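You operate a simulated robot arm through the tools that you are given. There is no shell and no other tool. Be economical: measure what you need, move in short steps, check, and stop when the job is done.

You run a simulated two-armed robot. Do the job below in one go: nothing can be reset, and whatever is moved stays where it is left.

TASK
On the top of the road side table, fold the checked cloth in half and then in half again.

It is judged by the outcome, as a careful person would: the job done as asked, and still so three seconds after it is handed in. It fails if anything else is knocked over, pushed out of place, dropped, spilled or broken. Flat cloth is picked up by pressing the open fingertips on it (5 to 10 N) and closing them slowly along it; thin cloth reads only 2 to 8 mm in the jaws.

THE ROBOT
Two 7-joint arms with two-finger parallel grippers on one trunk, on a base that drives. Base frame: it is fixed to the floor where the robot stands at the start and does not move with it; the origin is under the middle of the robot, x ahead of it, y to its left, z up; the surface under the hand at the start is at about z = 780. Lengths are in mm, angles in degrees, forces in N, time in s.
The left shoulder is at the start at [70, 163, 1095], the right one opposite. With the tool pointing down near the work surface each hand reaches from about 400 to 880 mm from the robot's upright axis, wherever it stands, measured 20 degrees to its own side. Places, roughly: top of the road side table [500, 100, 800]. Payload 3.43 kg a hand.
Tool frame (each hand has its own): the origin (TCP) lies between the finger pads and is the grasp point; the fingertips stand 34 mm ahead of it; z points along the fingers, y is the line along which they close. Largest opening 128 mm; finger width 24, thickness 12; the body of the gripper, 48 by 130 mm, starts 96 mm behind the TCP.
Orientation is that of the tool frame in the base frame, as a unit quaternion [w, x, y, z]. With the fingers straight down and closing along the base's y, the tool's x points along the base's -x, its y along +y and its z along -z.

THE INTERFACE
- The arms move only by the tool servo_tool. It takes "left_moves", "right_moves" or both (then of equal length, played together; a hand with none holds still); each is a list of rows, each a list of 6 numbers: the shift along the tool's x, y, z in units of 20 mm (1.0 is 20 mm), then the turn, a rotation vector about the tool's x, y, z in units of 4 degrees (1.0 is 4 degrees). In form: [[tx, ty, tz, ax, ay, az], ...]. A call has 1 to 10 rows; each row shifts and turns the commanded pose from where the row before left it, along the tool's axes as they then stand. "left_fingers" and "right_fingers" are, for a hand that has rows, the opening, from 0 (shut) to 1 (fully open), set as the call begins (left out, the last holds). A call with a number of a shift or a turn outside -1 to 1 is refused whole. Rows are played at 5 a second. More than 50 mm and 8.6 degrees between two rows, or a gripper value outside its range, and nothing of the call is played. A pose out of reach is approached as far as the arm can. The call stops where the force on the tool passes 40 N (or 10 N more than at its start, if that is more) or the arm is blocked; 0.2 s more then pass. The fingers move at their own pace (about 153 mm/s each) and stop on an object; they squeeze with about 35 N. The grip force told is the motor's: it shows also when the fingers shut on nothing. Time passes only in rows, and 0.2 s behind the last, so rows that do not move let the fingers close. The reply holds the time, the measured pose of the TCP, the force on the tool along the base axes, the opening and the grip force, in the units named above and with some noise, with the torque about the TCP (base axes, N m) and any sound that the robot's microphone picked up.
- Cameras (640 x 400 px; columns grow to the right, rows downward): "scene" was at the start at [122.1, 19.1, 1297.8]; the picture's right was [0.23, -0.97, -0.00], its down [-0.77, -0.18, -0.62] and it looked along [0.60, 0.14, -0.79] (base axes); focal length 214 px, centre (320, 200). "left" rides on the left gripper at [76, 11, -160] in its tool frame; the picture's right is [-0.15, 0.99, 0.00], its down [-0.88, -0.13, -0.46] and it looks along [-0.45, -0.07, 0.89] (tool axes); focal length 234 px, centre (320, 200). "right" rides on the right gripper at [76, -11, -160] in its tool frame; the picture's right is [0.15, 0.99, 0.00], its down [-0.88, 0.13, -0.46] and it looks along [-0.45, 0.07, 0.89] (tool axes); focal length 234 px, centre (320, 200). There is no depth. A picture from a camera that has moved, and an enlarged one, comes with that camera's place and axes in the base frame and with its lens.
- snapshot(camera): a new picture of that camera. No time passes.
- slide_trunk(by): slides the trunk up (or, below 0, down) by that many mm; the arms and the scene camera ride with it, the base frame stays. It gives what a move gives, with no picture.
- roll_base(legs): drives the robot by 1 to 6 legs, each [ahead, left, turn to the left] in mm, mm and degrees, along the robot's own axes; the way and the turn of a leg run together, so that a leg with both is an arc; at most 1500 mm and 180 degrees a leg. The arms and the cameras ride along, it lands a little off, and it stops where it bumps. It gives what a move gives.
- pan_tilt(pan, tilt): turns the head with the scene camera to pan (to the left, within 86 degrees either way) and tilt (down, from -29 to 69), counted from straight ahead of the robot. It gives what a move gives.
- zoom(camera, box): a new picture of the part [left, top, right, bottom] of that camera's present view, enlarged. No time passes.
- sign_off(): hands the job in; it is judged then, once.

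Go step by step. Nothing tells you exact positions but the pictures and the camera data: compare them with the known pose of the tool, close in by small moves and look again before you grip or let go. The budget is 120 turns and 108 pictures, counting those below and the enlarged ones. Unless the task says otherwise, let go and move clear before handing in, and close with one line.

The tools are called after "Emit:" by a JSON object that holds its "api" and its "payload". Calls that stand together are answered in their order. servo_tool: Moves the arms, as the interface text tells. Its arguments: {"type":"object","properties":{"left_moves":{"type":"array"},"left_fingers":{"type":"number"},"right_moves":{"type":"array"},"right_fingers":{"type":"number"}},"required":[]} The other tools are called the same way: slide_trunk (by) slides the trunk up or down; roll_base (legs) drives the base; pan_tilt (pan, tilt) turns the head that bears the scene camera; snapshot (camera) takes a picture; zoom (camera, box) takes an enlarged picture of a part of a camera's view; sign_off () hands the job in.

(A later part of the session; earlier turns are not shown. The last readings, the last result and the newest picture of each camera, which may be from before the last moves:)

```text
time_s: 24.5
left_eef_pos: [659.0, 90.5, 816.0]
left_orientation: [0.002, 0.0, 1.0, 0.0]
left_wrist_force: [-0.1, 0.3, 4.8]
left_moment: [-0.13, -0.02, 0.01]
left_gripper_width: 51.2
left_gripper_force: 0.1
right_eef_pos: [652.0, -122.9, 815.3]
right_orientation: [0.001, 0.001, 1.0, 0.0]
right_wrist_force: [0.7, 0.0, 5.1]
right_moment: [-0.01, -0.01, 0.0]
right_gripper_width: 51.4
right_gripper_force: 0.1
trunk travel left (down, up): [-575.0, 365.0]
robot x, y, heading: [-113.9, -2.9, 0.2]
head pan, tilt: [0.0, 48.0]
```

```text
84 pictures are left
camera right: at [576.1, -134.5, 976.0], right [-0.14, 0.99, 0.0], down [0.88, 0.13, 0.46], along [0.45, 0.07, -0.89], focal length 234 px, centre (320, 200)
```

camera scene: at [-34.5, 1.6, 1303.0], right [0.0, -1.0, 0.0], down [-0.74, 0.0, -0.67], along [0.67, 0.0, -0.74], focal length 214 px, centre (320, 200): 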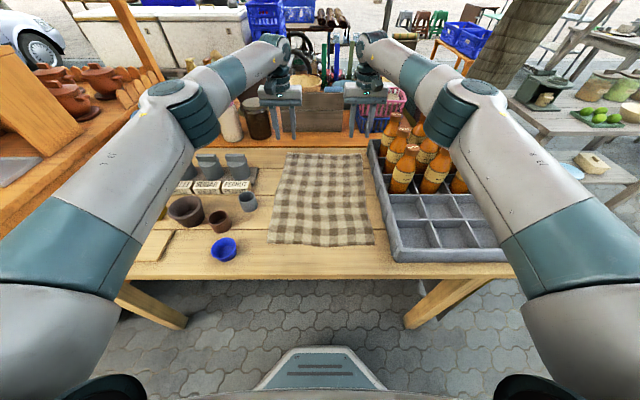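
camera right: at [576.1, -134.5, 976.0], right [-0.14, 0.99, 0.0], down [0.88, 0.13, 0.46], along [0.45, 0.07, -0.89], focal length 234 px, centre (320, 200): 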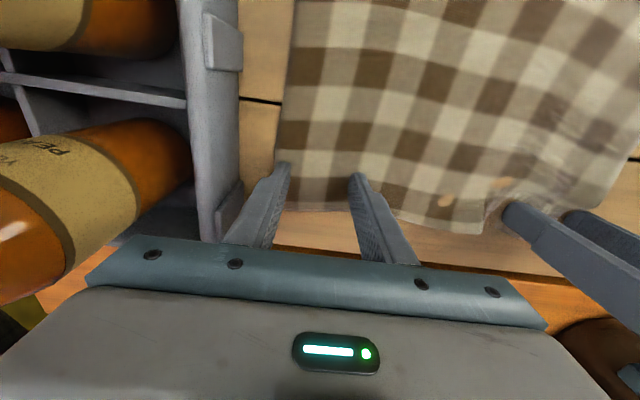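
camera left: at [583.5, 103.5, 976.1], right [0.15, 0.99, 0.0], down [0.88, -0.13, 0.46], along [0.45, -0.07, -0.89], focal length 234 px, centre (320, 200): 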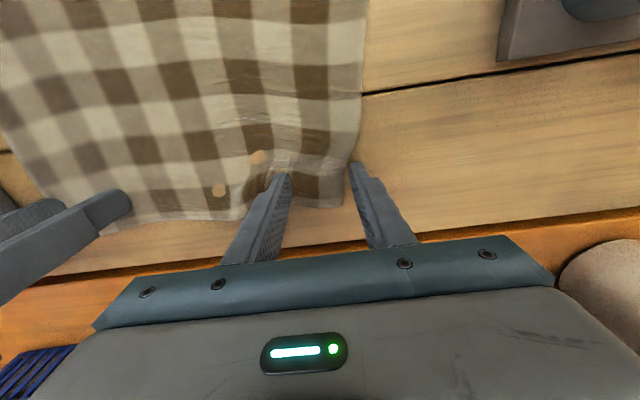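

The left outer finger is at the very edge of the cloth, so I'll shift the left hand inward; the right is well placed. Then close slowly.

Emit:
{"api": "servo_tool", "payload": {"left_moves": [[0, 0, -0.4, 0, 0, 0], [0, -0.7, 0, 0, 0, 0], [0, 0, 0, 0, 0, 0], [0, 0, 0.42, 0, 0, 0], [0, 0, 0, 0, 0, 0], [0, 0, 0, 0, 0, 0]], "right_moves": [[0, 0, 0.01, 0, 0, 0], [0, 0, 0, 0, 0, 0], [0, 0, 0, 0, 0, 0], [0, 0, 0, 0, 0, 0], [0, 0, 0, 0, 0, 0], [0, 0, 0, 0, 0, 0]]}}

Emit:
{"api": "servo_tool", "payload": {"left_moves": [[0, 0, 0, 0, 0, 0]], "right_moves": [[0, 0, 0, 0, 0, 0]], "left_fingers": 0.37, "right_fingers": 0.37}}

Emit:
{"api": "servo_tool", "payload": {"left_moves": [[0, 0, 0, 0, 0, 0]], "right_moves": [[0, 0, 0, 0, 0, 0]], "left_fingers": 0.34, "right_fingers": 0.34}}

Emit:
{"api": "servo_tool", "payload": {"left_moves": [[0, 0, 0, 0, 0, 0]], "right_moves": [[0, 0, 0, 0, 0, 0]], "left_fingers": 0.31, "right_fingers": 0.31}}

Emit:
{"api": "snapshot", "payload": {"camera": "left"}}

Emit:
{"api": "snapshot", "payload": {"camera": "right"}}

```text
time_s: 25.9
left_eef_pos: [660.6, 77.9, 815.8]
left_orientation: [0.0, 0.0, 1.0, 0.0]
left_wrist_force: [0.1, 0.6, 4.3]
left_moment: [-0.06, -0.03, 0.02]
left_gripper_width: 50.8
left_gripper_force: 0.2
right_eef_pos: [653.1, -124.2, 815.5]
right_orientation: [0.0, 0.001, 1.0, 0.001]
right_wrist_force: [0.3, 2.5, 5.7]
right_moment: [0.06, -0.06, -0.02]
right_gripper_width: 51.1
right_gripper_force: 0.0
trunk travel left (down, up): [-575.0, 365.0]
robot x, y, heading: [-117.2, -2.0, -0.3]
head pan, tilt: [0.0, 48.0]
```

```text
time_s: 26.3
left_eef_pos: [660.1, 77.9, 815.2]
left_orientation: [0.001, 0.0, 1.0, 0.0]
left_wrist_force: [0.2, -0.4, 3.4]
left_moment: [-0.07, -0.03, 0.0]
left_gripper_width: 47.3
left_gripper_force: 0.0
right_eef_pos: [651.8, -125.8, 816.9]
right_orientation: [0.0, 0.002, 1.0, 0.0]
right_wrist_force: [-0.3, 1.2, 4.7]
right_moment: [-0.01, -0.01, -0.03]
right_gripper_width: 46.9
right_gripper_force: 0.1
trunk travel left (down, up): [-575.0, 365.0]
robot x, y, heading: [-112.9, 2.8, -0.1]
head pan, tilt: [0.0, 48.0]
```

```text
time_s: 26.7
left_eef_pos: [661.4, 78.2, 816.2]
left_orientation: [0.0, 0.001, 1.0, 0.0]
left_wrist_force: [0.1, -0.9, 4.9]
left_moment: [-0.08, -0.06, -0.04]
left_gripper_width: 43.1
left_gripper_force: 0.0
right_eef_pos: [651.5, -124.0, 816.8]
right_orientation: [0.001, 0.0, 1.0, -0.001]
right_wrist_force: [-0.6, -0.6, 4.1]
right_moment: [0.0, 0.0, -0.03]
right_gripper_width: 42.9
right_gripper_force: 0.1
trunk travel left (down, up): [-575.0, 365.0]
robot x, y, heading: [-116.9, -3.5, -0.1]
head pan, tilt: [0.0, 48.0]
```

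```text
time_s: 27.1
left_eef_pos: [660.6, 78.1, 815.9]
left_orientation: [0.001, 0.0, 1.0, 0.0]
left_wrist_force: [-0.1, 1.3, 4.7]
left_moment: [-0.1, -0.05, 0.01]
left_gripper_width: 39.4
left_gripper_force: 0.0
right_eef_pos: [652.8, -124.2, 816.2]
right_orientation: [0.0, 0.001, 1.0, 0.0]
right_wrist_force: [-0.3, -0.9, 5.0]
right_moment: [-0.03, -0.02, -0.01]
right_gripper_width: 39.1
right_gripper_force: 0.2
trunk travel left (down, up): [-575.0, 365.0]
robot x, y, heading: [-113.4, -1.6, 0.0]
head pan, tilt: [0.0, 48.0]
```

```text
83 pictures are left
camera left: at [585.0, 90.3, 976.0], right [0.15, 0.99, 0.0], down [0.88, -0.13, 0.46], along [0.45, -0.07, -0.89], focal length 234 px, centre (320, 200)
```

left: 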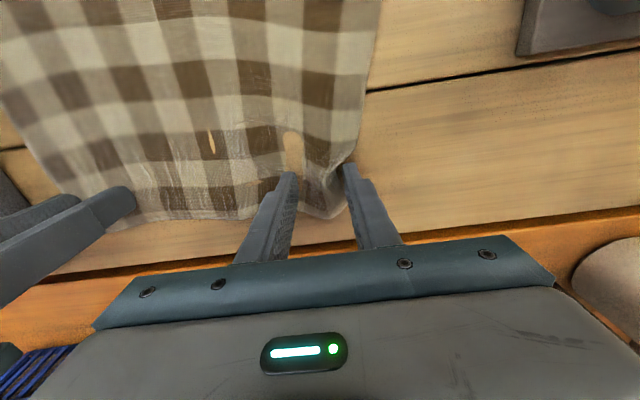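

```text
82 pictures are left
camera right: at [576.0, -135.4, 976.0], right [-0.14, 0.99, 0.0], down [0.88, 0.13, 0.46], along [0.45, 0.07, -0.89], focal length 234 px, centre (320, 200)
```

right: 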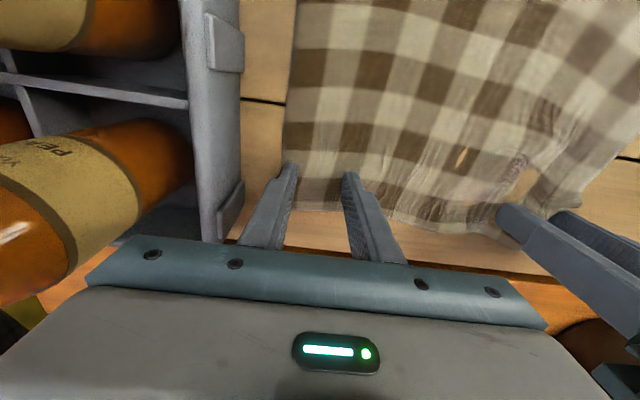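

Creasing is starting on both sides at about 5 N. I'll continue closing at the same pace.

Emit:
{"api": "servo_tool", "payload": {"left_moves": [[0, 0, 0.01, 0, 0, 0]], "right_moves": [[0, 0, 0.01, 0, 0, 0]], "left_fingers": 0.28, "right_fingers": 0.28}}

Emit:
{"api": "servo_tool", "payload": {"left_moves": [[0, 0, 0, 0, 0, 0]], "right_moves": [[0, 0, 0, 0, 0, 0]], "left_fingers": 0.25, "right_fingers": 0.25}}

Emit:
{"api": "servo_tool", "payload": {"left_moves": [[0, 0, 0, 0, 0, 0]], "right_moves": [[0, 0, 0, 0, 0, 0]], "left_fingers": 0.22, "right_fingers": 0.22}}

Emit:
{"api": "servo_tool", "payload": {"left_moves": [[0, 0, 0, 0, 0, 0]], "right_moves": [[0, 0, 0, 0, 0, 0]], "left_fingers": 0.19, "right_fingers": 0.19}}

Emit:
{"api": "snapshot", "payload": {"camera": "left"}}

Emit:
{"api": "snapshot", "payload": {"camera": "right"}}

```text
time_s: 27.5
left_eef_pos: [661.2, 78.4, 816.1]
left_orientation: [0.001, 0.0, 1.0, 0.001]
left_wrist_force: [1.6, 0.3, 5.8]
left_moment: [-0.12, -0.07, 0.03]
left_gripper_width: 35.8
left_gripper_force: 0.1
right_eef_pos: [651.5, -124.1, 816.0]
right_orientation: [0.0, 0.002, 1.0, 0.0]
right_wrist_force: [-1.0, -0.4, 5.4]
right_moment: [0.0, -0.01, 0.03]
right_gripper_width: 35.5
right_gripper_force: 0.0
trunk travel left (down, up): [-575.0, 365.0]
robot x, y, heading: [-114.0, 2.7, -0.2]
head pan, tilt: [0.0, 48.0]
```

```text
time_s: 27.9
left_eef_pos: [659.8, 79.0, 815.2]
left_orientation: [0.0, 0.0, 1.0, 0.0]
left_wrist_force: [0.2, 0.4, 5.2]
left_moment: [-0.08, -0.04, 0.01]
left_gripper_width: 31.7
left_gripper_force: 0.0
right_eef_pos: [652.9, -123.0, 815.3]
right_orientation: [0.002, 0.001, 1.0, 0.0]
right_wrist_force: [-0.1, 1.4, 5.8]
right_moment: [-0.01, -0.05, -0.01]
right_gripper_width: 31.5
right_gripper_force: 0.1
trunk travel left (down, up): [-575.0, 365.0]
robot x, y, heading: [-116.6, 3.9, -0.1]
head pan, tilt: [0.0, 48.0]
```

```text
time_s: 28.3
left_eef_pos: [660.7, 77.3, 814.8]
left_orientation: [0.001, 0.0, 1.0, -0.001]
left_wrist_force: [-1.2, 0.7, 4.6]
left_moment: [-0.09, -0.05, -0.02]
left_gripper_width: 28.1
left_gripper_force: 0.0
right_eef_pos: [652.8, -123.0, 815.3]
right_orientation: [0.001, 0.001, 1.0, 0.0]
right_wrist_force: [0.4, -0.6, 6.5]
right_moment: [-0.05, -0.06, -0.02]
right_gripper_width: 27.3
right_gripper_force: 0.1
trunk travel left (down, up): [-575.0, 365.0]
robot x, y, heading: [-118.4, -2.6, -0.1]
head pan, tilt: [0.0, 48.0]
```

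```text
time_s: 28.7
left_eef_pos: [660.2, 78.3, 815.8]
left_orientation: [0.001, 0.001, 1.0, 0.001]
left_wrist_force: [-0.1, 0.1, 4.8]
left_moment: [-0.1, -0.05, 0.01]
left_gripper_width: 24.1
left_gripper_force: 0.1
right_eef_pos: [652.9, -124.2, 816.1]
right_orientation: [0.001, 0.001, 1.0, -0.001]
right_wrist_force: [0.5, -0.4, 7.1]
right_moment: [-0.03, 0.01, 0.0]
right_gripper_width: 23.0
right_gripper_force: 0.1
trunk travel left (down, up): [-575.0, 365.0]
robot x, y, heading: [-113.2, 0.7, -0.1]
head pan, tilt: [0.0, 48.0]
```

```text
81 pictures are left
camera left: at [584.4, 90.8, 976.0], right [0.15, 0.99, 0.0], down [0.88, -0.13, 0.46], along [0.45, -0.07, -0.89], focal length 234 px, centre (320, 200)
```

left: 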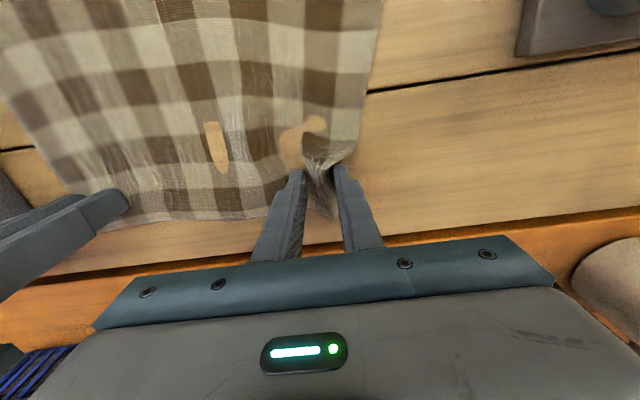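

```text
80 pictures are left
camera right: at [576.4, -135.1, 975.9], right [-0.14, 0.99, 0.0], down [0.88, 0.13, 0.46], along [0.45, 0.07, -0.89], focal length 234 px, centre (320, 200)
```

right: 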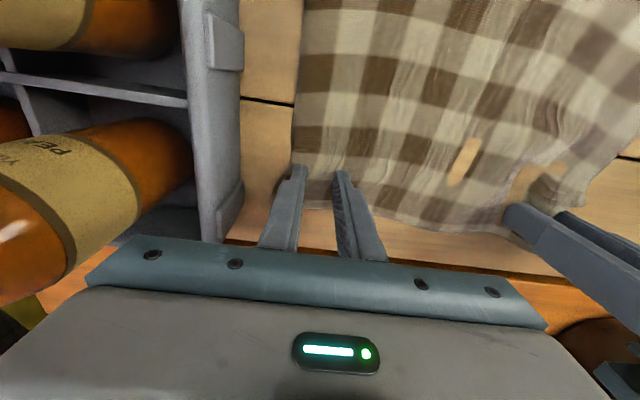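

The left ridge stands up clearly between the fingers; continue to close.

Emit:
{"api": "servo_tool", "payload": {"left_moves": [[0, 0, 0, 0, 0, 0]], "right_moves": [[0, 0, 0, 0, 0, 0]], "left_fingers": 0.16, "right_fingers": 0.16}}

Emit:
{"api": "servo_tool", "payload": {"left_moves": [[0, 0, 0, 0, 0, 0]], "right_moves": [[0, 0, 0, 0, 0, 0]], "left_fingers": 0.13, "right_fingers": 0.13}}

Emit:
{"api": "servo_tool", "payload": {"left_moves": [[0, 0, 0, 0, 0, 0]], "right_moves": [[0, 0, 0, 0, 0, 0]], "left_fingers": 0.1, "right_fingers": 0.1}}

Emit:
{"api": "snapshot", "payload": {"camera": "left"}}

Emit:
{"api": "snapshot", "payload": {"camera": "right"}}

```text
time_s: 29.1
left_eef_pos: [660.4, 78.2, 815.6]
left_orientation: [0.0, 0.0, 1.0, -0.001]
left_wrist_force: [-0.2, 1.2, 3.6]
left_moment: [-0.04, -0.03, -0.01]
left_gripper_width: 20.2
left_gripper_force: 0.0
right_eef_pos: [653.7, -123.5, 815.2]
right_orientation: [0.001, 0.001, 1.0, 0.0]
right_wrist_force: [0.1, -0.8, 6.8]
right_moment: [-0.02, -0.04, -0.02]
right_gripper_width: 19.1
right_gripper_force: 0.1
trunk travel left (down, up): [-575.0, 365.0]
robot x, y, heading: [-115.9, -2.7, 0.0]
head pan, tilt: [0.0, 48.0]
```

```text
time_s: 29.5
left_eef_pos: [659.9, 78.9, 814.9]
left_orientation: [0.001, 0.001, 1.0, 0.0]
left_wrist_force: [0.2, 0.5, 3.6]
left_moment: [-0.06, -0.02, 0.01]
left_gripper_width: 16.2
left_gripper_force: 0.0
right_eef_pos: [650.3, -124.7, 815.5]
right_orientation: [0.001, 0.001, 1.0, 0.0]
right_wrist_force: [0.2, 0.0, 6.7]
right_moment: [-0.02, -0.03, 0.01]
right_gripper_width: 15.4
right_gripper_force: 0.0
trunk travel left (down, up): [-575.0, 365.0]
robot x, y, heading: [-114.6, 0.6, -0.2]
head pan, tilt: [0.0, 48.0]
```

```text
time_s: 29.9
left_eef_pos: [658.5, 77.7, 815.7]
left_orientation: [0.001, 0.0, 1.0, 0.0]
left_wrist_force: [-0.1, 1.3, 4.1]
left_moment: [-0.03, -0.03, -0.01]
left_gripper_width: 12.7
left_gripper_force: 0.2
right_eef_pos: [652.8, -123.5, 816.1]
right_orientation: [0.001, -0.001, 1.0, 0.0]
right_wrist_force: [-0.4, -0.7, 7.4]
right_moment: [-0.04, -0.04, 0.02]
right_gripper_width: 11.4
right_gripper_force: 0.1
trunk travel left (down, up): [-575.0, 365.0]
robot x, y, heading: [-117.8, 0.7, 0.1]
head pan, tilt: [0.0, 48.0]
```

```text
79 pictures are left
camera left: at [584.4, 90.8, 976.0], right [0.15, 0.99, 0.0], down [0.88, -0.13, 0.46], along [0.45, -0.07, -0.89], focal length 234 px, centre (320, 200)
```

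left: 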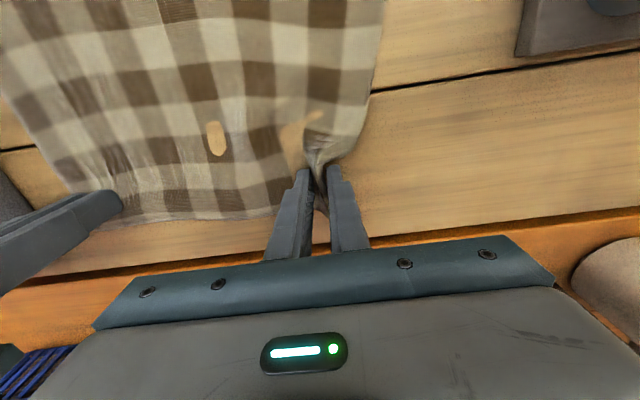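

```text
78 pictures are left
camera right: at [576.4, -135.2, 976.0], right [-0.14, 0.99, 0.0], down [0.88, 0.13, 0.46], along [0.45, 0.07, -0.89], focal length 234 px, centre (320, 200)
```

right: 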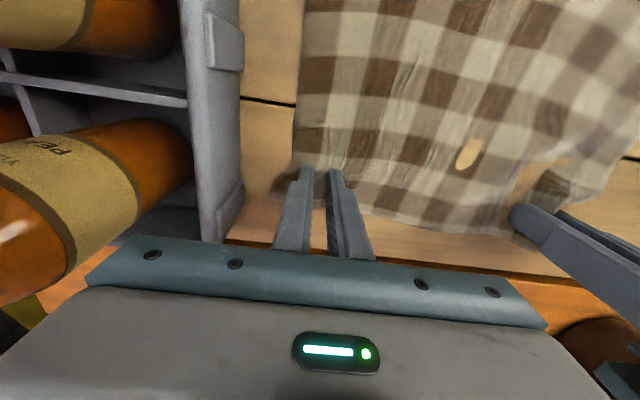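

Emit:
{"api": "servo_tool", "payload": {"left_moves": [[0, 0, 0, 0, 0, 0]], "right_moves": [[0, 0, 0, 0, 0, 0]], "left_fingers": 0.07, "right_fingers": 0.07}}

Emit:
{"api": "servo_tool", "payload": {"left_moves": [[0, 0, 0, 0, 0, 0]], "right_moves": [[0, 0, 0, 0, 0, 0]], "left_fingers": 0.04, "right_fingers": 0.04}}

Emit:
{"api": "servo_tool", "payload": {"left_moves": [[0, 0, 0, 0, 0, 0], [0, 0, 0, 0, 0, 0]], "right_moves": [[0, 0, 0, 0, 0, 0], [0, 0, 0, 0, 0, 0]], "left_fingers": 0, "right_fingers": 0}}

Emit:
{"api": "snapshot", "payload": {"camera": "left"}}

Emit:
{"api": "snapshot", "payload": {"camera": "right"}}

```text
time_s: 30.3
left_eef_pos: [659.8, 78.7, 816.4]
left_orientation: [0.001, 0.0, 1.0, 0.0]
left_wrist_force: [-0.2, 0.0, 4.3]
left_moment: [0.01, -0.03, 0.02]
left_gripper_width: 8.5
left_gripper_force: 0.0
right_eef_pos: [652.4, -123.6, 815.1]
right_orientation: [0.0, 0.001, 1.0, 0.0]
right_wrist_force: [0.5, 0.4, 6.9]
right_moment: [0.0, -0.02, 0.0]
right_gripper_width: 7.4
right_gripper_force: 0.0
trunk travel left (down, up): [-575.0, 365.0]
robot x, y, heading: [-116.6, 1.3, -0.3]
head pan, tilt: [0.0, 48.0]
```

```text
time_s: 30.7
left_eef_pos: [661.1, 77.5, 815.2]
left_orientation: [0.0, 0.0, 1.0, 0.0]
left_wrist_force: [-0.6, 0.1, 4.8]
left_moment: [0.0, -0.03, 0.0]
left_gripper_width: 5.2
left_gripper_force: 0.1
right_eef_pos: [652.2, -124.6, 815.1]
right_orientation: [0.001, 0.001, 1.0, 0.0]
right_wrist_force: [-0.2, 0.7, 6.7]
right_moment: [0.0, 0.0, 0.02]
right_gripper_width: 3.0
right_gripper_force: 0.1
trunk travel left (down, up): [-575.0, 365.0]
robot x, y, heading: [-117.8, 5.1, 0.1]
head pan, tilt: [0.0, 48.0]
```

```text
time_s: 31.3
left_eef_pos: [660.0, 78.0, 815.4]
left_orientation: [0.001, 0.0, 1.0, 0.0]
left_wrist_force: [0.4, -0.6, 4.4]
left_moment: [-0.06, -0.07, 0.01]
left_gripper_width: 2.8
left_gripper_force: 35.3
right_eef_pos: [652.6, -123.9, 815.5]
right_orientation: [0.001, 0.001, 1.0, 0.0]
right_wrist_force: [0.2, 1.2, 7.1]
right_moment: [-0.04, 0.02, -0.01]
right_gripper_width: 0.1
right_gripper_force: 33.3
trunk travel left (down, up): [-575.0, 365.0]
robot x, y, heading: [-111.5, 1.7, -0.2]
head pan, tilt: [0.0, 48.0]
```

```text
77 pictures are left
camera left: at [584.4, 90.6, 976.0], right [0.15, 0.99, 0.0], down [0.88, -0.13, 0.46], along [0.45, -0.07, -0.89], focal length 234 px, centre (320, 200)
```

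left: 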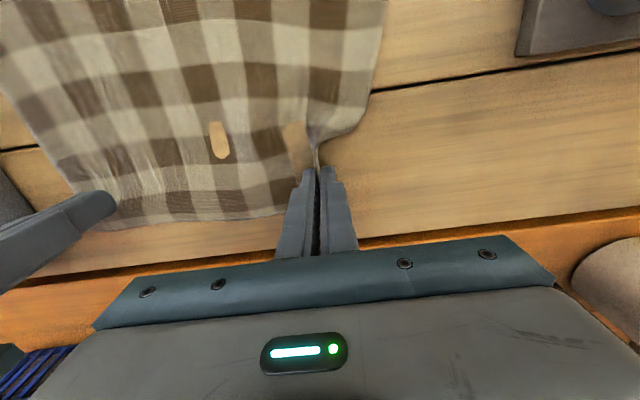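

```text
76 pictures are left
camera right: at [576.3, -135.2, 975.9], right [-0.14, 0.99, 0.0], down [0.88, 0.13, 0.46], along [0.45, 0.07, -0.89], focal length 234 px, centre (320, 200)
```

right: 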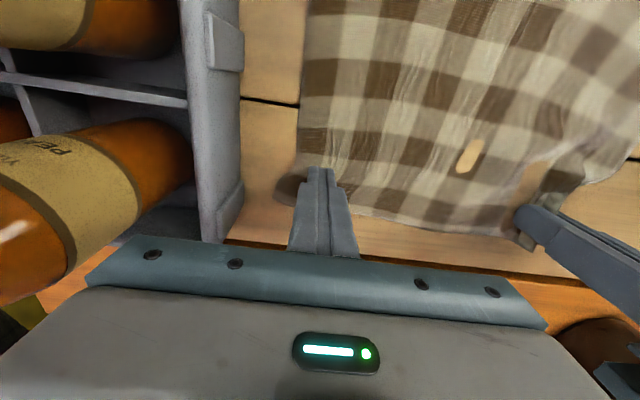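

The left hand now holds the cloth (2.8 mm). The right outer finger was off the cloth, so I'll move that hand 22 mm inward and repeat the same slow close.

Emit:
{"api": "servo_tool", "payload": {"right_moves": [[0, 0, -0.5, 0, 0, 0], [0, 1, 0, 0, 0, 0], [0, 0.1, 0, 0, 0, 0], [0, 0, 0.4, 0, 0, 0], [0, 0, 0.09, 0, 0, 0], [0, 0, 0, 0, 0, 0], [0, 0, 0, 0, 0, 0]], "right_fingers": 0.4}}

Emit:
{"api": "snapshot", "payload": {"camera": "right"}}

```text
time_s: 32.9
left_eef_pos: [659.9, 77.9, 813.9]
left_orientation: [0.001, 0.0, 1.0, 0.0]
left_wrist_force: [0.6, 1.7, 7.9]
left_moment: [-0.03, -0.14, 0.03]
left_gripper_width: 2.8
left_gripper_force: 34.8
right_eef_pos: [653.0, -102.0, 817.3]
right_orientation: [-0.001, 0.0, 1.0, 0.001]
right_wrist_force: [0.3, -0.3, 0.6]
right_moment: [-0.01, 0.02, 0.03]
right_gripper_width: 51.4
right_gripper_force: 0.0
trunk travel left (down, up): [-575.0, 365.0]
robot x, y, heading: [-114.1, 3.6, -0.0]
head pan, tilt: [0.0, 48.0]
```

```text
75 pictures are left
camera right: at [577.1, -112.7, 976.5], right [-0.14, 0.99, 0.0], down [0.88, 0.13, 0.46], along [0.45, 0.07, -0.89], focal length 234 px, centre (320, 200)
```

right: 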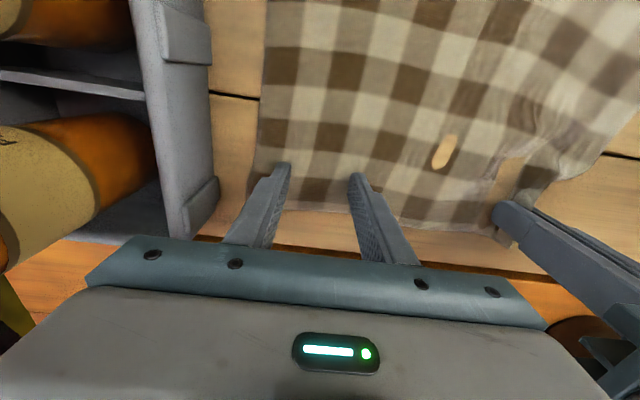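

Emit:
{"api": "servo_tool", "payload": {"right_moves": [[0, 0, 0.04, 0, 0, 0], [0, 0, 0, 0, 0, 0], [0, 0, 0, 0, 0, 0]]}}

Emit:
{"api": "servo_tool", "payload": {"right_moves": [[0, 0, 0, 0, 0, 0]], "right_fingers": 0.37}}

Emit:
{"api": "servo_tool", "payload": {"right_moves": [[0, 0, 0, 0, 0, 0]], "right_fingers": 0.34}}

Emit:
{"api": "servo_tool", "payload": {"right_moves": [[0, 0, 0, 0, 0, 0]], "right_fingers": 0.31}}

Emit:
{"api": "servo_tool", "payload": {"right_moves": [[0, 0, 0, 0, 0, 0]], "right_fingers": 0.28}}

Emit:
{"api": "snapshot", "payload": {"camera": "right"}}

```text
time_s: 33.7
left_eef_pos: [661.2, 79.1, 815.5]
left_orientation: [0.001, -0.001, 1.0, -0.001]
left_wrist_force: [2.6, 0.8, 7.2]
left_moment: [-0.05, -0.16, 0.0]
left_gripper_width: 2.7
left_gripper_force: 35.1
right_eef_pos: [653.0, -101.0, 816.1]
right_orientation: [0.0, 0.001, 1.0, 0.0]
right_wrist_force: [-0.4, 0.5, 3.6]
right_moment: [-0.03, 0.02, -0.01]
right_gripper_width: 50.9
right_gripper_force: 0.2
trunk travel left (down, up): [-575.0, 365.0]
robot x, y, heading: [-114.6, -2.1, -0.5]
head pan, tilt: [0.0, 48.0]
```

```text
time_s: 34.1
left_eef_pos: [660.1, 78.6, 815.3]
left_orientation: [0.002, 0.0, 1.0, 0.0]
left_wrist_force: [2.1, 0.8, 7.8]
left_moment: [-0.03, -0.14, 0.04]
left_gripper_width: 2.6
left_gripper_force: 34.6
right_eef_pos: [652.4, -101.4, 815.8]
right_orientation: [0.0, 0.001, 1.0, 0.0]
right_wrist_force: [1.2, 0.1, 4.2]
right_moment: [-0.08, -0.03, 0.02]
right_gripper_width: 46.9
right_gripper_force: 0.0
trunk travel left (down, up): [-575.0, 365.0]
robot x, y, heading: [-116.1, -0.0, -0.2]
head pan, tilt: [0.0, 48.0]
```

```text
time_s: 34.5
left_eef_pos: [660.2, 79.5, 815.1]
left_orientation: [0.001, -0.001, 1.0, 0.001]
left_wrist_force: [2.1, 1.1, 5.9]
left_moment: [-0.06, -0.1, 0.04]
left_gripper_width: 2.8
left_gripper_force: 34.8
right_eef_pos: [654.6, -102.3, 814.9]
right_orientation: [0.001, 0.001, 1.0, 0.0]
right_wrist_force: [0.1, 0.5, 5.6]
right_moment: [-0.1, 0.0, 0.03]
right_gripper_width: 43.0
right_gripper_force: 0.1
trunk travel left (down, up): [-575.0, 365.0]
robot x, y, heading: [-115.5, -2.7, 0.1]
head pan, tilt: [0.0, 48.0]
```

```text
time_s: 34.9
left_eef_pos: [660.5, 79.3, 816.4]
left_orientation: [0.001, 0.0, 1.0, 0.0]
left_wrist_force: [1.6, 0.2, 6.2]
left_moment: [-0.02, -0.1, 0.05]
left_gripper_width: 2.6
left_gripper_force: 35.2
right_eef_pos: [652.7, -101.8, 816.3]
right_orientation: [0.002, 0.001, 1.0, 0.0]
right_wrist_force: [-0.1, 0.4, 5.7]
right_moment: [-0.06, -0.05, 0.01]
right_gripper_width: 39.2
right_gripper_force: 0.1
trunk travel left (down, up): [-575.0, 365.0]
robot x, y, heading: [-115.1, 3.1, -0.3]
head pan, tilt: [0.0, 48.0]
```

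```text
time_s: 35.3
left_eef_pos: [659.5, 78.4, 815.1]
left_orientation: [0.001, 0.0, 1.0, 0.001]
left_wrist_force: [2.1, 0.5, 6.6]
left_moment: [-0.05, -0.11, 0.01]
left_gripper_width: 2.7
left_gripper_force: 35.3
right_eef_pos: [653.6, -102.1, 815.2]
right_orientation: [0.001, 0.001, 1.0, 0.001]
right_wrist_force: [-0.3, -1.0, 6.5]
right_moment: [-0.02, -0.02, -0.01]
right_gripper_width: 34.9
right_gripper_force: 0.1
trunk travel left (down, up): [-575.0, 365.0]
robot x, y, heading: [-116.2, 1.0, -0.3]
head pan, tilt: [0.0, 48.0]
```

```text
74 pictures are left
camera right: at [576.9, -113.0, 975.9], right [-0.14, 0.99, 0.0], down [0.88, 0.13, 0.46], along [0.45, 0.07, -0.89], focal length 234 px, centre (320, 200)
```

right: 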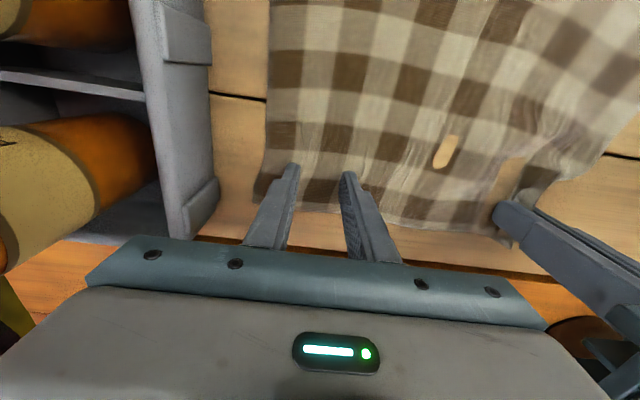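

Emit:
{"api": "servo_tool", "payload": {"right_moves": [[0, 0, 0.03, 0, 0, 0]], "right_fingers": 0.26}}

Emit:
{"api": "servo_tool", "payload": {"right_moves": [[0, 0, 0, 0, 0, 0]], "right_fingers": 0.23}}

Emit:
{"api": "servo_tool", "payload": {"right_moves": [[0, 0, 0, 0, 0, 0]], "right_fingers": 0.2}}

Emit:
{"api": "servo_tool", "payload": {"right_moves": [[0, 0, 0, 0, 0, 0]], "right_fingers": 0.17}}

Emit:
{"api": "snapshot", "payload": {"camera": "right"}}

```text
time_s: 35.7
left_eef_pos: [658.6, 79.2, 815.1]
left_orientation: [0.001, 0.0, 1.0, 0.0]
left_wrist_force: [1.7, 1.0, 4.0]
left_moment: [-0.05, -0.07, -0.03]
left_gripper_width: 2.8
left_gripper_force: 34.9
right_eef_pos: [652.2, -100.9, 816.4]
right_orientation: [0.001, 0.0, 1.0, -0.001]
right_wrist_force: [2.1, 0.4, 12.7]
right_moment: [-0.15, -0.05, 0.02]
right_gripper_width: 32.2
right_gripper_force: 0.0
trunk travel left (down, up): [-575.0, 365.0]
robot x, y, heading: [-112.6, 1.6, -0.2]
head pan, tilt: [0.0, 48.0]
```

```text
time_s: 36.1
left_eef_pos: [660.0, 78.3, 816.5]
left_orientation: [0.002, 0.0, 1.0, 0.0]
left_wrist_force: [1.0, -0.3, 1.3]
left_moment: [-0.05, -0.02, 0.0]
left_gripper_width: 2.7
left_gripper_force: 34.8
right_eef_pos: [651.5, -99.9, 815.5]
right_orientation: [0.001, 0.0, 1.0, -0.001]
right_wrist_force: [1.7, -0.1, 15.0]
right_moment: [-0.13, -0.06, 0.02]
right_gripper_width: 28.0
right_gripper_force: 0.1
trunk travel left (down, up): [-575.0, 365.0]
robot x, y, heading: [-115.4, 3.1, -0.2]
head pan, tilt: [0.0, 48.0]
```

```text
time_s: 36.5
left_eef_pos: [660.3, 78.9, 816.1]
left_orientation: [0.001, 0.0, 1.0, 0.0]
left_wrist_force: [0.6, -0.8, 0.6]
left_moment: [-0.02, 0.01, 0.03]
left_gripper_width: 2.9
left_gripper_force: 35.0
right_eef_pos: [652.4, -100.3, 815.3]
right_orientation: [0.001, 0.001, 1.0, 0.001]
right_wrist_force: [0.1, 1.2, 17.5]
right_moment: [-0.14, -0.05, 0.02]
right_gripper_width: 23.4
right_gripper_force: 0.1
trunk travel left (down, up): [-575.0, 365.0]
robot x, y, heading: [-114.7, -1.1, 0.2]
head pan, tilt: [0.0, 48.0]
```

```text
time_s: 36.9
left_eef_pos: [659.8, 78.2, 816.0]
left_orientation: [0.0, 0.0, 1.0, 0.0]
left_wrist_force: [-0.3, -0.5, 0.2]
left_moment: [0.01, -0.02, 0.03]
left_gripper_width: 2.9
left_gripper_force: 35.0
right_eef_pos: [651.7, -102.0, 815.3]
right_orientation: [0.002, 0.0, 1.0, -0.001]
right_wrist_force: [1.2, -0.3, 18.7]
right_moment: [-0.16, -0.04, 0.03]
right_gripper_width: 19.9
right_gripper_force: 0.0
trunk travel left (down, up): [-575.0, 365.0]
robot x, y, heading: [-115.2, 2.3, 0.1]
head pan, tilt: [0.0, 48.0]
```

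```text
73 pictures are left
camera right: at [575.9, -112.7, 975.6], right [-0.14, 0.99, 0.0], down [0.88, 0.13, 0.46], along [0.45, 0.07, -0.89], focal length 234 px, centre (320, 200)
```

right: 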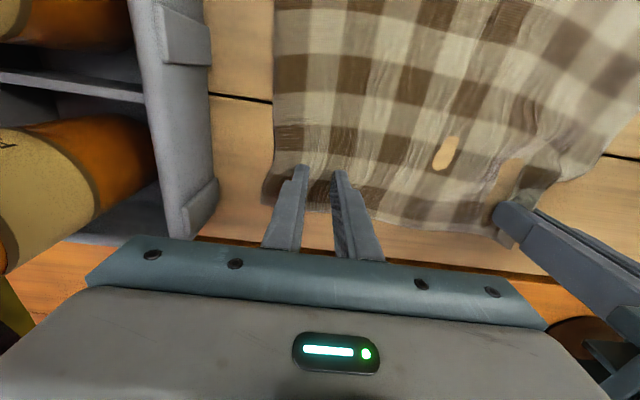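

Emit:
{"api": "servo_tool", "payload": {"right_moves": [[0, 0, -0.03, 0, 0, 0]], "right_fingers": 0.14}}

Emit:
{"api": "servo_tool", "payload": {"right_moves": [[0, 0, 0, 0, 0, 0]], "right_fingers": 0.11}}

Emit:
{"api": "servo_tool", "payload": {"right_moves": [[0, 0, 0, 0, 0, 0]], "right_fingers": 0.08}}

Emit:
{"api": "servo_tool", "payload": {"right_moves": [[0, 0, 0, 0, 0, 0]], "right_fingers": 0.05}}

Emit:
{"api": "servo_tool", "payload": {"right_moves": [[0, 0, 0, 0, 0, 0], [0, 0, 0, 0, 0, 0]], "right_fingers": 0}}

Emit:
{"api": "snapshot", "payload": {"camera": "right"}}

```text
time_s: 37.3
left_eef_pos: [658.8, 77.3, 816.6]
left_orientation: [0.001, 0.0, 1.0, -0.001]
left_wrist_force: [-0.1, 0.2, -0.3]
left_moment: [-0.03, 0.03, -0.02]
left_gripper_width: 2.8
left_gripper_force: 35.1
right_eef_pos: [652.7, -101.1, 815.1]
right_orientation: [0.001, 0.002, 1.0, 0.0]
right_wrist_force: [0.7, 0.1, 17.7]
right_moment: [-0.14, -0.05, -0.03]
right_gripper_width: 16.1
right_gripper_force: 0.0
trunk travel left (down, up): [-575.0, 365.0]
robot x, y, heading: [-114.7, 0.8, -0.0]
head pan, tilt: [0.0, 48.0]
```

```text
time_s: 37.7
left_eef_pos: [659.2, 77.9, 815.9]
left_orientation: [0.001, 0.0, 1.0, 0.0]
left_wrist_force: [0.0, -0.5, 0.1]
left_moment: [-0.04, 0.02, -0.04]
left_gripper_width: 2.7
left_gripper_force: 34.7
right_eef_pos: [651.3, -101.8, 815.2]
right_orientation: [0.001, 0.002, 1.0, 0.0]
right_wrist_force: [-1.0, -0.9, 17.5]
right_moment: [-0.11, -0.01, -0.02]
right_gripper_width: 12.7
right_gripper_force: 0.0
trunk travel left (down, up): [-575.0, 365.0]
robot x, y, heading: [-115.5, -4.9, 0.2]
head pan, tilt: [0.0, 48.0]
```

```text
time_s: 38.1
left_eef_pos: [659.2, 78.7, 815.0]
left_orientation: [0.001, 0.0, 1.0, 0.0]
left_wrist_force: [0.3, 0.0, -0.1]
left_moment: [0.01, 0.0, 0.01]
left_gripper_width: 2.6
left_gripper_force: 35.1
right_eef_pos: [652.7, -101.2, 815.1]
right_orientation: [0.001, 0.001, 1.0, 0.0]
right_wrist_force: [-1.3, -0.4, 15.6]
right_moment: [-0.15, 0.02, -0.02]
right_gripper_width: 8.5
right_gripper_force: 0.0
trunk travel left (down, up): [-575.0, 365.0]
robot x, y, heading: [-114.5, 1.3, 0.3]
head pan, tilt: [0.0, 48.0]
```

```text
time_s: 38.5
left_eef_pos: [659.8, 78.2, 816.0]
left_orientation: [0.0, 0.0, 1.0, 0.0]
left_wrist_force: [-0.1, 0.4, 0.1]
left_moment: [-0.06, 0.01, 0.03]
left_gripper_width: 2.6
left_gripper_force: 35.2
right_eef_pos: [652.4, -100.7, 815.5]
right_orientation: [0.001, 0.0, 1.0, 0.0]
right_wrist_force: [0.2, -0.7, 15.7]
right_moment: [-0.14, -0.03, 0.02]
right_gripper_width: 4.3
right_gripper_force: 0.0
trunk travel left (down, up): [-575.0, 365.0]
robot x, y, heading: [-113.6, 6.5, 0.2]
head pan, tilt: [0.0, 48.0]
```

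```text
time_s: 39.1
left_eef_pos: [658.7, 78.7, 816.0]
left_orientation: [0.001, 0.0, 1.0, 0.0]
left_wrist_force: [0.5, 0.5, -0.1]
left_moment: [-0.01, 0.04, 0.02]
left_gripper_width: 2.6
left_gripper_force: 34.8
right_eef_pos: [652.7, -101.9, 816.5]
right_orientation: [0.0, 0.001, 1.0, 0.0]
right_wrist_force: [0.6, -2.5, 14.9]
right_moment: [-0.17, 0.01, 0.03]
right_gripper_width: 0.2
right_gripper_force: 32.7
trunk travel left (down, up): [-575.0, 365.0]
robot x, y, heading: [-116.5, -1.6, 0.1]
head pan, tilt: [0.0, 48.0]
```

```text
72 pictures are left
camera right: at [576.2, -113.1, 975.7], right [-0.14, 0.99, 0.0], down [0.88, 0.13, 0.46], along [0.45, 0.07, -0.89], focal length 234 px, centre (320, 200)
```

right: 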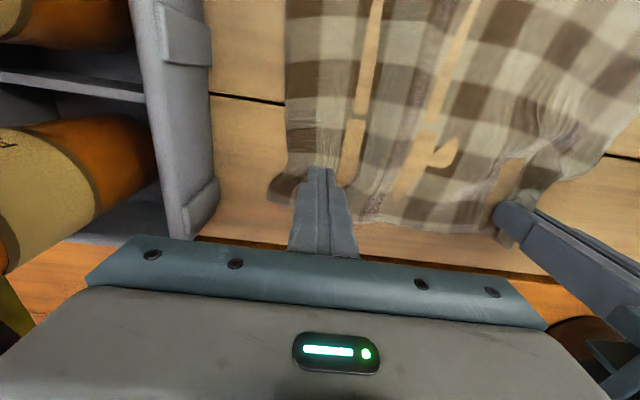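

The right side only wrinkled because the outer finger dragged the cloth. I'll drag outward with the closed fingers to smooth it, then retry with a slight tilt so the inner finger pushes the cloth, as happened on the left.

Emit:
{"api": "servo_tool", "payload": {"right_moves": [[0, -0.3, 0, 0, 0, 0], [0, -0.3, 0, 0, 0, 0], [0, -0.3, 0, 0, 0, 0], [0, -0.3, 0, 0, 0, 0], [0, 0, -0.5, 0, 0, 0], [0, 0, 0, 0, 0, 0]]}}

Emit:
{"api": "servo_tool", "payload": {"right_moves": [[0, 0, 0, 0.5, 0, 0], [0, 0, 0, 0, 0, 0]], "right_fingers": 0.3}}

Emit:
{"api": "snapshot", "payload": {"camera": "right"}}

```text
time_s: 40.5
left_eef_pos: [660.9, 76.6, 815.3]
left_orientation: [0.001, 0.0, 1.0, 0.0]
left_wrist_force: [1.0, -1.4, 5.5]
left_moment: [0.0, -0.07, -0.01]
left_gripper_width: 2.7
left_gripper_force: 35.0
right_eef_pos: [652.7, -126.5, 823.0]
right_orientation: [-0.001, 0.001, 1.0, -0.001]
right_wrist_force: [-0.6, 0.3, 0.3]
right_moment: [0.01, 0.01, 0.02]
right_gripper_width: 0.0
right_gripper_force: 32.7
trunk travel left (down, up): [-575.0, 365.0]
robot x, y, heading: [-115.3, -3.1, -0.2]
head pan, tilt: [0.0, 48.0]
```

```text
time_s: 41.1
left_eef_pos: [661.5, 77.7, 815.1]
left_orientation: [0.001, 0.0, 1.0, 0.0]
left_wrist_force: [1.0, -1.9, 8.5]
left_moment: [-0.08, -0.09, -0.02]
left_gripper_width: 2.6
left_gripper_force: 35.0
right_eef_pos: [652.9, -127.5, 824.9]
right_orientation: [0.001, 0.001, 1.0, -0.018]
right_wrist_force: [0.5, 0.3, -0.8]
right_moment: [0.01, -0.02, 0.02]
right_gripper_width: 38.4
right_gripper_force: 0.0
trunk travel left (down, up): [-575.0, 365.0]
robot x, y, heading: [-114.0, 2.2, -0.1]
head pan, tilt: [0.0, 48.0]
```

```text
71 pictures are left
camera right: at [576.9, -133.1, 984.6], right [-0.14, 0.99, -0.03], down [0.88, 0.14, 0.45], along [0.45, 0.03, -0.89], focal length 234 px, centre (320, 200)
```

right: 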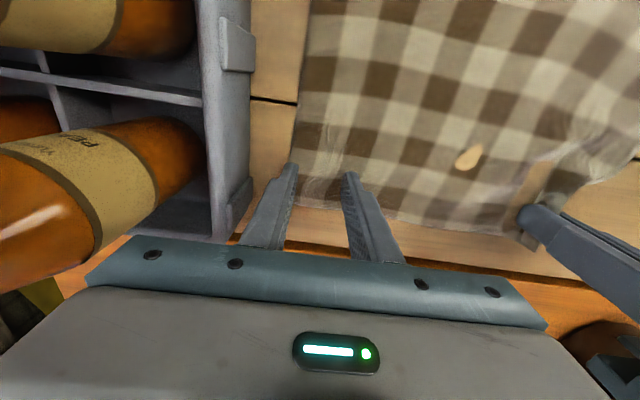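

The drag smoothed the cloth; its right edge is at y≈−147. I'll place the hand at y≈−109 and press with the inner finger.

Emit:
{"api": "servo_tool", "payload": {"right_moves": [[0, 0.9, 0, 0, 0, 0], [0, 0, 0.4, 0, 0, 0], [0, 0, 0.05, 0, 0, 0], [0, 0, 0, 0, 0, 0], [0, 0, 0, 0, 0, 0]]}}

```text
time_s: 42.3
left_eef_pos: [658.2, 78.5, 816.4]
left_orientation: [0.0, 0.0, 1.0, 0.0]
left_wrist_force: [0.3, -1.0, 2.1]
left_moment: [-0.01, -0.05, 0.0]
left_gripper_width: 2.8
left_gripper_force: 34.8
right_eef_pos: [652.7, -108.1, 816.2]
right_orientation: [0.001, 0.0, 1.0, -0.018]
right_wrist_force: [1.1, 1.6, 17.3]
right_moment: [0.48, -0.17, -0.06]
right_gripper_width: 38.3
right_gripper_force: 0.2
trunk travel left (down, up): [-575.0, 365.0]
robot x, y, heading: [-114.9, 1.7, -0.1]
head pan, tilt: [0.0, 48.0]
```

Emit:
{"api": "servo_tool", "payload": {"right_moves": [[0, 0, -0.05, 0, 0, 0], [0, 0, 0, 0, 0, 0], [0, 0, 0, 0, 0, 0]]}}

Emit:
{"api": "servo_tool", "payload": {"right_moves": [[0, 0, 0, 0, 0, 0]], "right_fingers": 0.27}}

Emit:
{"api": "servo_tool", "payload": {"right_moves": [[0, 0, 0, 0, 0, 0]], "right_fingers": 0.24}}

Emit:
{"api": "servo_tool", "payload": {"right_moves": [[0, 0, 0, 0, 0, 0]], "right_fingers": 0.21}}

Emit:
{"api": "servo_tool", "payload": {"right_moves": [[0, 0, 0, 0, 0, 0]], "right_fingers": 0.18}}

Emit:
{"api": "snapshot", "payload": {"camera": "right"}}

```text
time_s: 43.1
left_eef_pos: [659.5, 78.4, 815.5]
left_orientation: [0.001, 0.0, 1.0, -0.001]
left_wrist_force: [0.0, -0.2, 1.4]
left_moment: [-0.02, -0.03, -0.01]
left_gripper_width: 2.7
left_gripper_force: 34.7
right_eef_pos: [652.3, -107.4, 817.3]
right_orientation: [0.001, 0.002, 1.0, -0.017]
right_wrist_force: [3.6, 0.4, 17.3]
right_moment: [0.48, -0.26, -0.15]
right_gripper_width: 37.8
right_gripper_force: 0.0
trunk travel left (down, up): [-575.0, 365.0]
robot x, y, heading: [-115.3, -1.2, -0.0]
head pan, tilt: [0.0, 48.0]
```

```text
time_s: 43.5
left_eef_pos: [659.5, 78.4, 815.8]
left_orientation: [0.001, 0.0, 1.0, -0.001]
left_wrist_force: [-0.3, -0.7, 0.7]
left_moment: [-0.02, -0.02, -0.02]
left_gripper_width: 2.7
left_gripper_force: 34.7
right_eef_pos: [653.2, -107.5, 816.7]
right_orientation: [0.001, 0.001, 1.0, -0.017]
right_wrist_force: [3.5, 2.3, 16.1]
right_moment: [0.58, -0.28, -0.12]
right_gripper_width: 35.5
right_gripper_force: 0.5
trunk travel left (down, up): [-575.0, 365.0]
robot x, y, heading: [-116.9, 3.1, 0.0]
head pan, tilt: [0.0, 48.0]
```

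```text
time_s: 43.9
left_eef_pos: [659.5, 78.1, 815.5]
left_orientation: [0.001, 0.001, 1.0, 0.001]
left_wrist_force: [0.4, -0.9, 0.3]
left_moment: [-0.02, 0.0, 0.03]
left_gripper_width: 2.5
left_gripper_force: 35.0
right_eef_pos: [652.3, -105.5, 816.4]
right_orientation: [0.001, 0.0, 1.0, -0.018]
right_wrist_force: [0.8, 5.3, 16.1]
right_moment: [0.59, -0.18, -0.02]
right_gripper_width: 32.9
right_gripper_force: 1.9
trunk travel left (down, up): [-575.0, 365.0]
robot x, y, heading: [-114.4, -0.5, 0.0]
head pan, tilt: [0.0, 48.0]
```

```text
time_s: 44.3
left_eef_pos: [659.6, 77.2, 815.5]
left_orientation: [0.001, 0.001, 1.0, 0.0]
left_wrist_force: [0.1, 0.1, 0.6]
left_moment: [-0.05, -0.02, 0.0]
left_gripper_width: 2.5
left_gripper_force: 35.1
right_eef_pos: [651.3, -106.3, 816.8]
right_orientation: [0.001, 0.0, 1.0, -0.017]
right_wrist_force: [1.1, 4.1, 15.6]
right_moment: [0.6, -0.12, 0.03]
right_gripper_width: 29.0
right_gripper_force: 2.5
trunk travel left (down, up): [-575.0, 365.0]
robot x, y, heading: [-111.4, 0.8, -0.2]
head pan, tilt: [0.0, 48.0]
```

```text
time_s: 44.7
left_eef_pos: [658.6, 78.5, 815.5]
left_orientation: [0.001, 0.0, 1.0, 0.0]
left_wrist_force: [0.1, -1.8, 0.1]
left_moment: [-0.05, -0.02, -0.02]
left_gripper_width: 2.4
left_gripper_force: 34.7
right_eef_pos: [652.0, -107.1, 816.6]
right_orientation: [0.001, 0.001, 1.0, -0.017]
right_wrist_force: [-0.9, 5.8, 15.2]
right_moment: [0.54, -0.07, 0.1]
right_gripper_width: 25.8
right_gripper_force: 2.7
trunk travel left (down, up): [-575.0, 365.0]
robot x, y, heading: [-113.4, -1.6, -0.2]
head pan, tilt: [0.0, 48.0]
```

```text
70 pictures are left
camera right: at [576.0, -112.7, 976.6], right [-0.15, 0.99, -0.03], down [0.88, 0.15, 0.45], along [0.45, 0.03, -0.89], focal length 234 px, centre (320, 200)
```

right: 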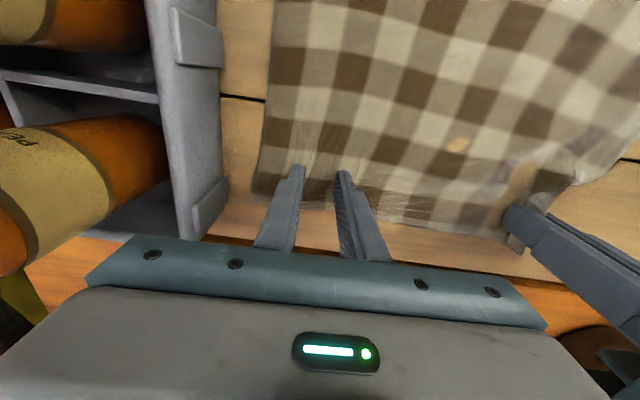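

Emit:
{"api": "servo_tool", "payload": {"right_moves": [[0, 0, 0, 0, 0, 0]], "right_fingers": 0.15}}

Emit:
{"api": "servo_tool", "payload": {"right_moves": [[0, 0, 0, 0, 0, 0]], "right_fingers": 0.12}}

Emit:
{"api": "servo_tool", "payload": {"right_moves": [[0, 0, 0, 0, 0, 0]], "right_fingers": 0.09}}

Emit:
{"api": "snapshot", "payload": {"camera": "right"}}

```text
time_s: 45.1
left_eef_pos: [660.5, 77.7, 815.6]
left_orientation: [0.001, 0.0, 1.0, -0.001]
left_wrist_force: [0.0, -2.9, 0.5]
left_moment: [-0.12, -0.02, -0.02]
left_gripper_width: 2.7
left_gripper_force: 34.8
right_eef_pos: [652.7, -107.9, 815.7]
right_orientation: [0.001, 0.001, 1.0, -0.017]
right_wrist_force: [-0.6, 6.5, 14.5]
right_moment: [0.57, -0.08, 0.13]
right_gripper_width: 23.1
right_gripper_force: 3.1
trunk travel left (down, up): [-575.0, 365.0]
robot x, y, heading: [-116.9, -2.8, -0.0]
head pan, tilt: [0.0, 48.0]
```

```text
time_s: 45.5
left_eef_pos: [658.5, 79.2, 816.1]
left_orientation: [0.001, -0.001, 1.0, -0.001]
left_wrist_force: [0.0, -5.1, -0.5]
left_moment: [-0.15, 0.0, -0.01]
left_gripper_width: 2.6
left_gripper_force: 35.0
right_eef_pos: [651.7, -108.0, 816.0]
right_orientation: [0.001, 0.001, 1.0, -0.016]
right_wrist_force: [-0.9, 8.2, 13.2]
right_moment: [0.51, -0.07, 0.11]
right_gripper_width: 19.5
right_gripper_force: 3.1
trunk travel left (down, up): [-575.0, 365.0]
robot x, y, heading: [-114.3, -0.1, -0.0]
head pan, tilt: [0.0, 48.0]
```

```text
time_s: 45.9
left_eef_pos: [659.1, 78.4, 817.0]
left_orientation: [0.001, -0.001, 1.0, 0.0]
left_wrist_force: [0.3, -5.4, 0.7]
left_moment: [-0.21, 0.01, -0.01]
left_gripper_width: 2.6
left_gripper_force: 34.7
right_eef_pos: [652.6, -107.1, 816.6]
right_orientation: [0.001, 0.001, 1.0, -0.017]
right_wrist_force: [-1.1, 7.5, 12.7]
right_moment: [0.54, -0.07, 0.1]
right_gripper_width: 15.6
right_gripper_force: 4.3
trunk travel left (down, up): [-575.0, 365.0]
robot x, y, heading: [-115.9, 1.6, -0.1]
head pan, tilt: [0.0, 48.0]
```

```text
69 pictures are left
camera right: at [576.3, -112.9, 976.5], right [-0.15, 0.99, -0.03], down [0.88, 0.15, 0.45], along [0.45, 0.04, -0.89], focal length 234 px, centre (320, 200)
```

right: 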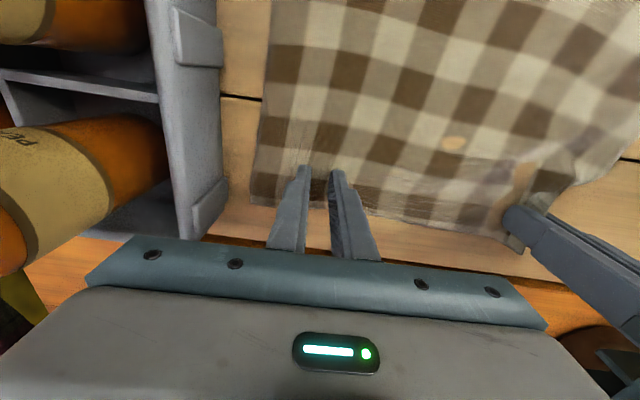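

The left hand is holding the cloth taut against my pinch (−5 N in y). I'll move the left hand inward a little to give slack, and retry on the right.

Emit:
{"api": "servo_tool", "payload": {"left_moves": [[0, 0, -0.4, 0, 0, 0], [0, -0.6, 0, 0, 0, 0], [0, -0.6, 0, 0, 0, 0], [0, 0, 0, 0, 0, 0], [0, 0, 0, 0, 0, 0], [0, 0, 0, 0, 0, 0]], "right_moves": [[0, 0, -0.4, 0, 0, 0], [0, 0, 0, 0, 0, 0], [0, 0, 0, 0, 0, 0], [0, 0, 0.37, 0, 0, 0], [0, 0, 0, 0, 0, 0], [0, 0, 0, 0, 0, 0]], "right_fingers": 0.3}}

Emit:
{"api": "snapshot", "payload": {"camera": "right"}}

```text
time_s: 47.3
left_eef_pos: [659.7, 53.5, 821.8]
left_orientation: [0.0, 0.0, 1.0, 0.0]
left_wrist_force: [-0.9, -0.4, -0.8]
left_moment: [0.04, 0.02, 0.02]
left_gripper_width: 2.6
left_gripper_force: 35.2
right_eef_pos: [653.1, -107.8, 816.3]
right_orientation: [0.0, 0.001, 1.0, -0.017]
right_wrist_force: [0.8, -0.4, 2.9]
right_moment: [0.12, -0.08, -0.05]
right_gripper_width: 38.3
right_gripper_force: 0.0
trunk travel left (down, up): [-575.0, 365.0]
robot x, y, heading: [-116.1, -2.1, -0.1]
head pan, tilt: [0.0, 48.0]
```

```text
68 pictures are left
camera right: at [577.1, -112.7, 977.1], right [-0.14, 0.99, -0.03], down [0.88, 0.14, 0.45], along [0.45, 0.03, -0.89], focal length 234 px, centre (320, 200)
```

right: 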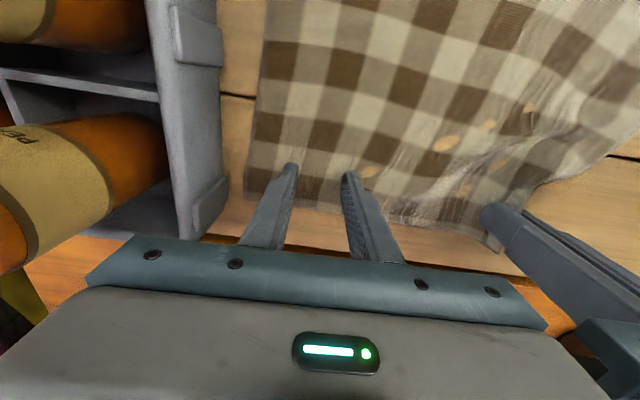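

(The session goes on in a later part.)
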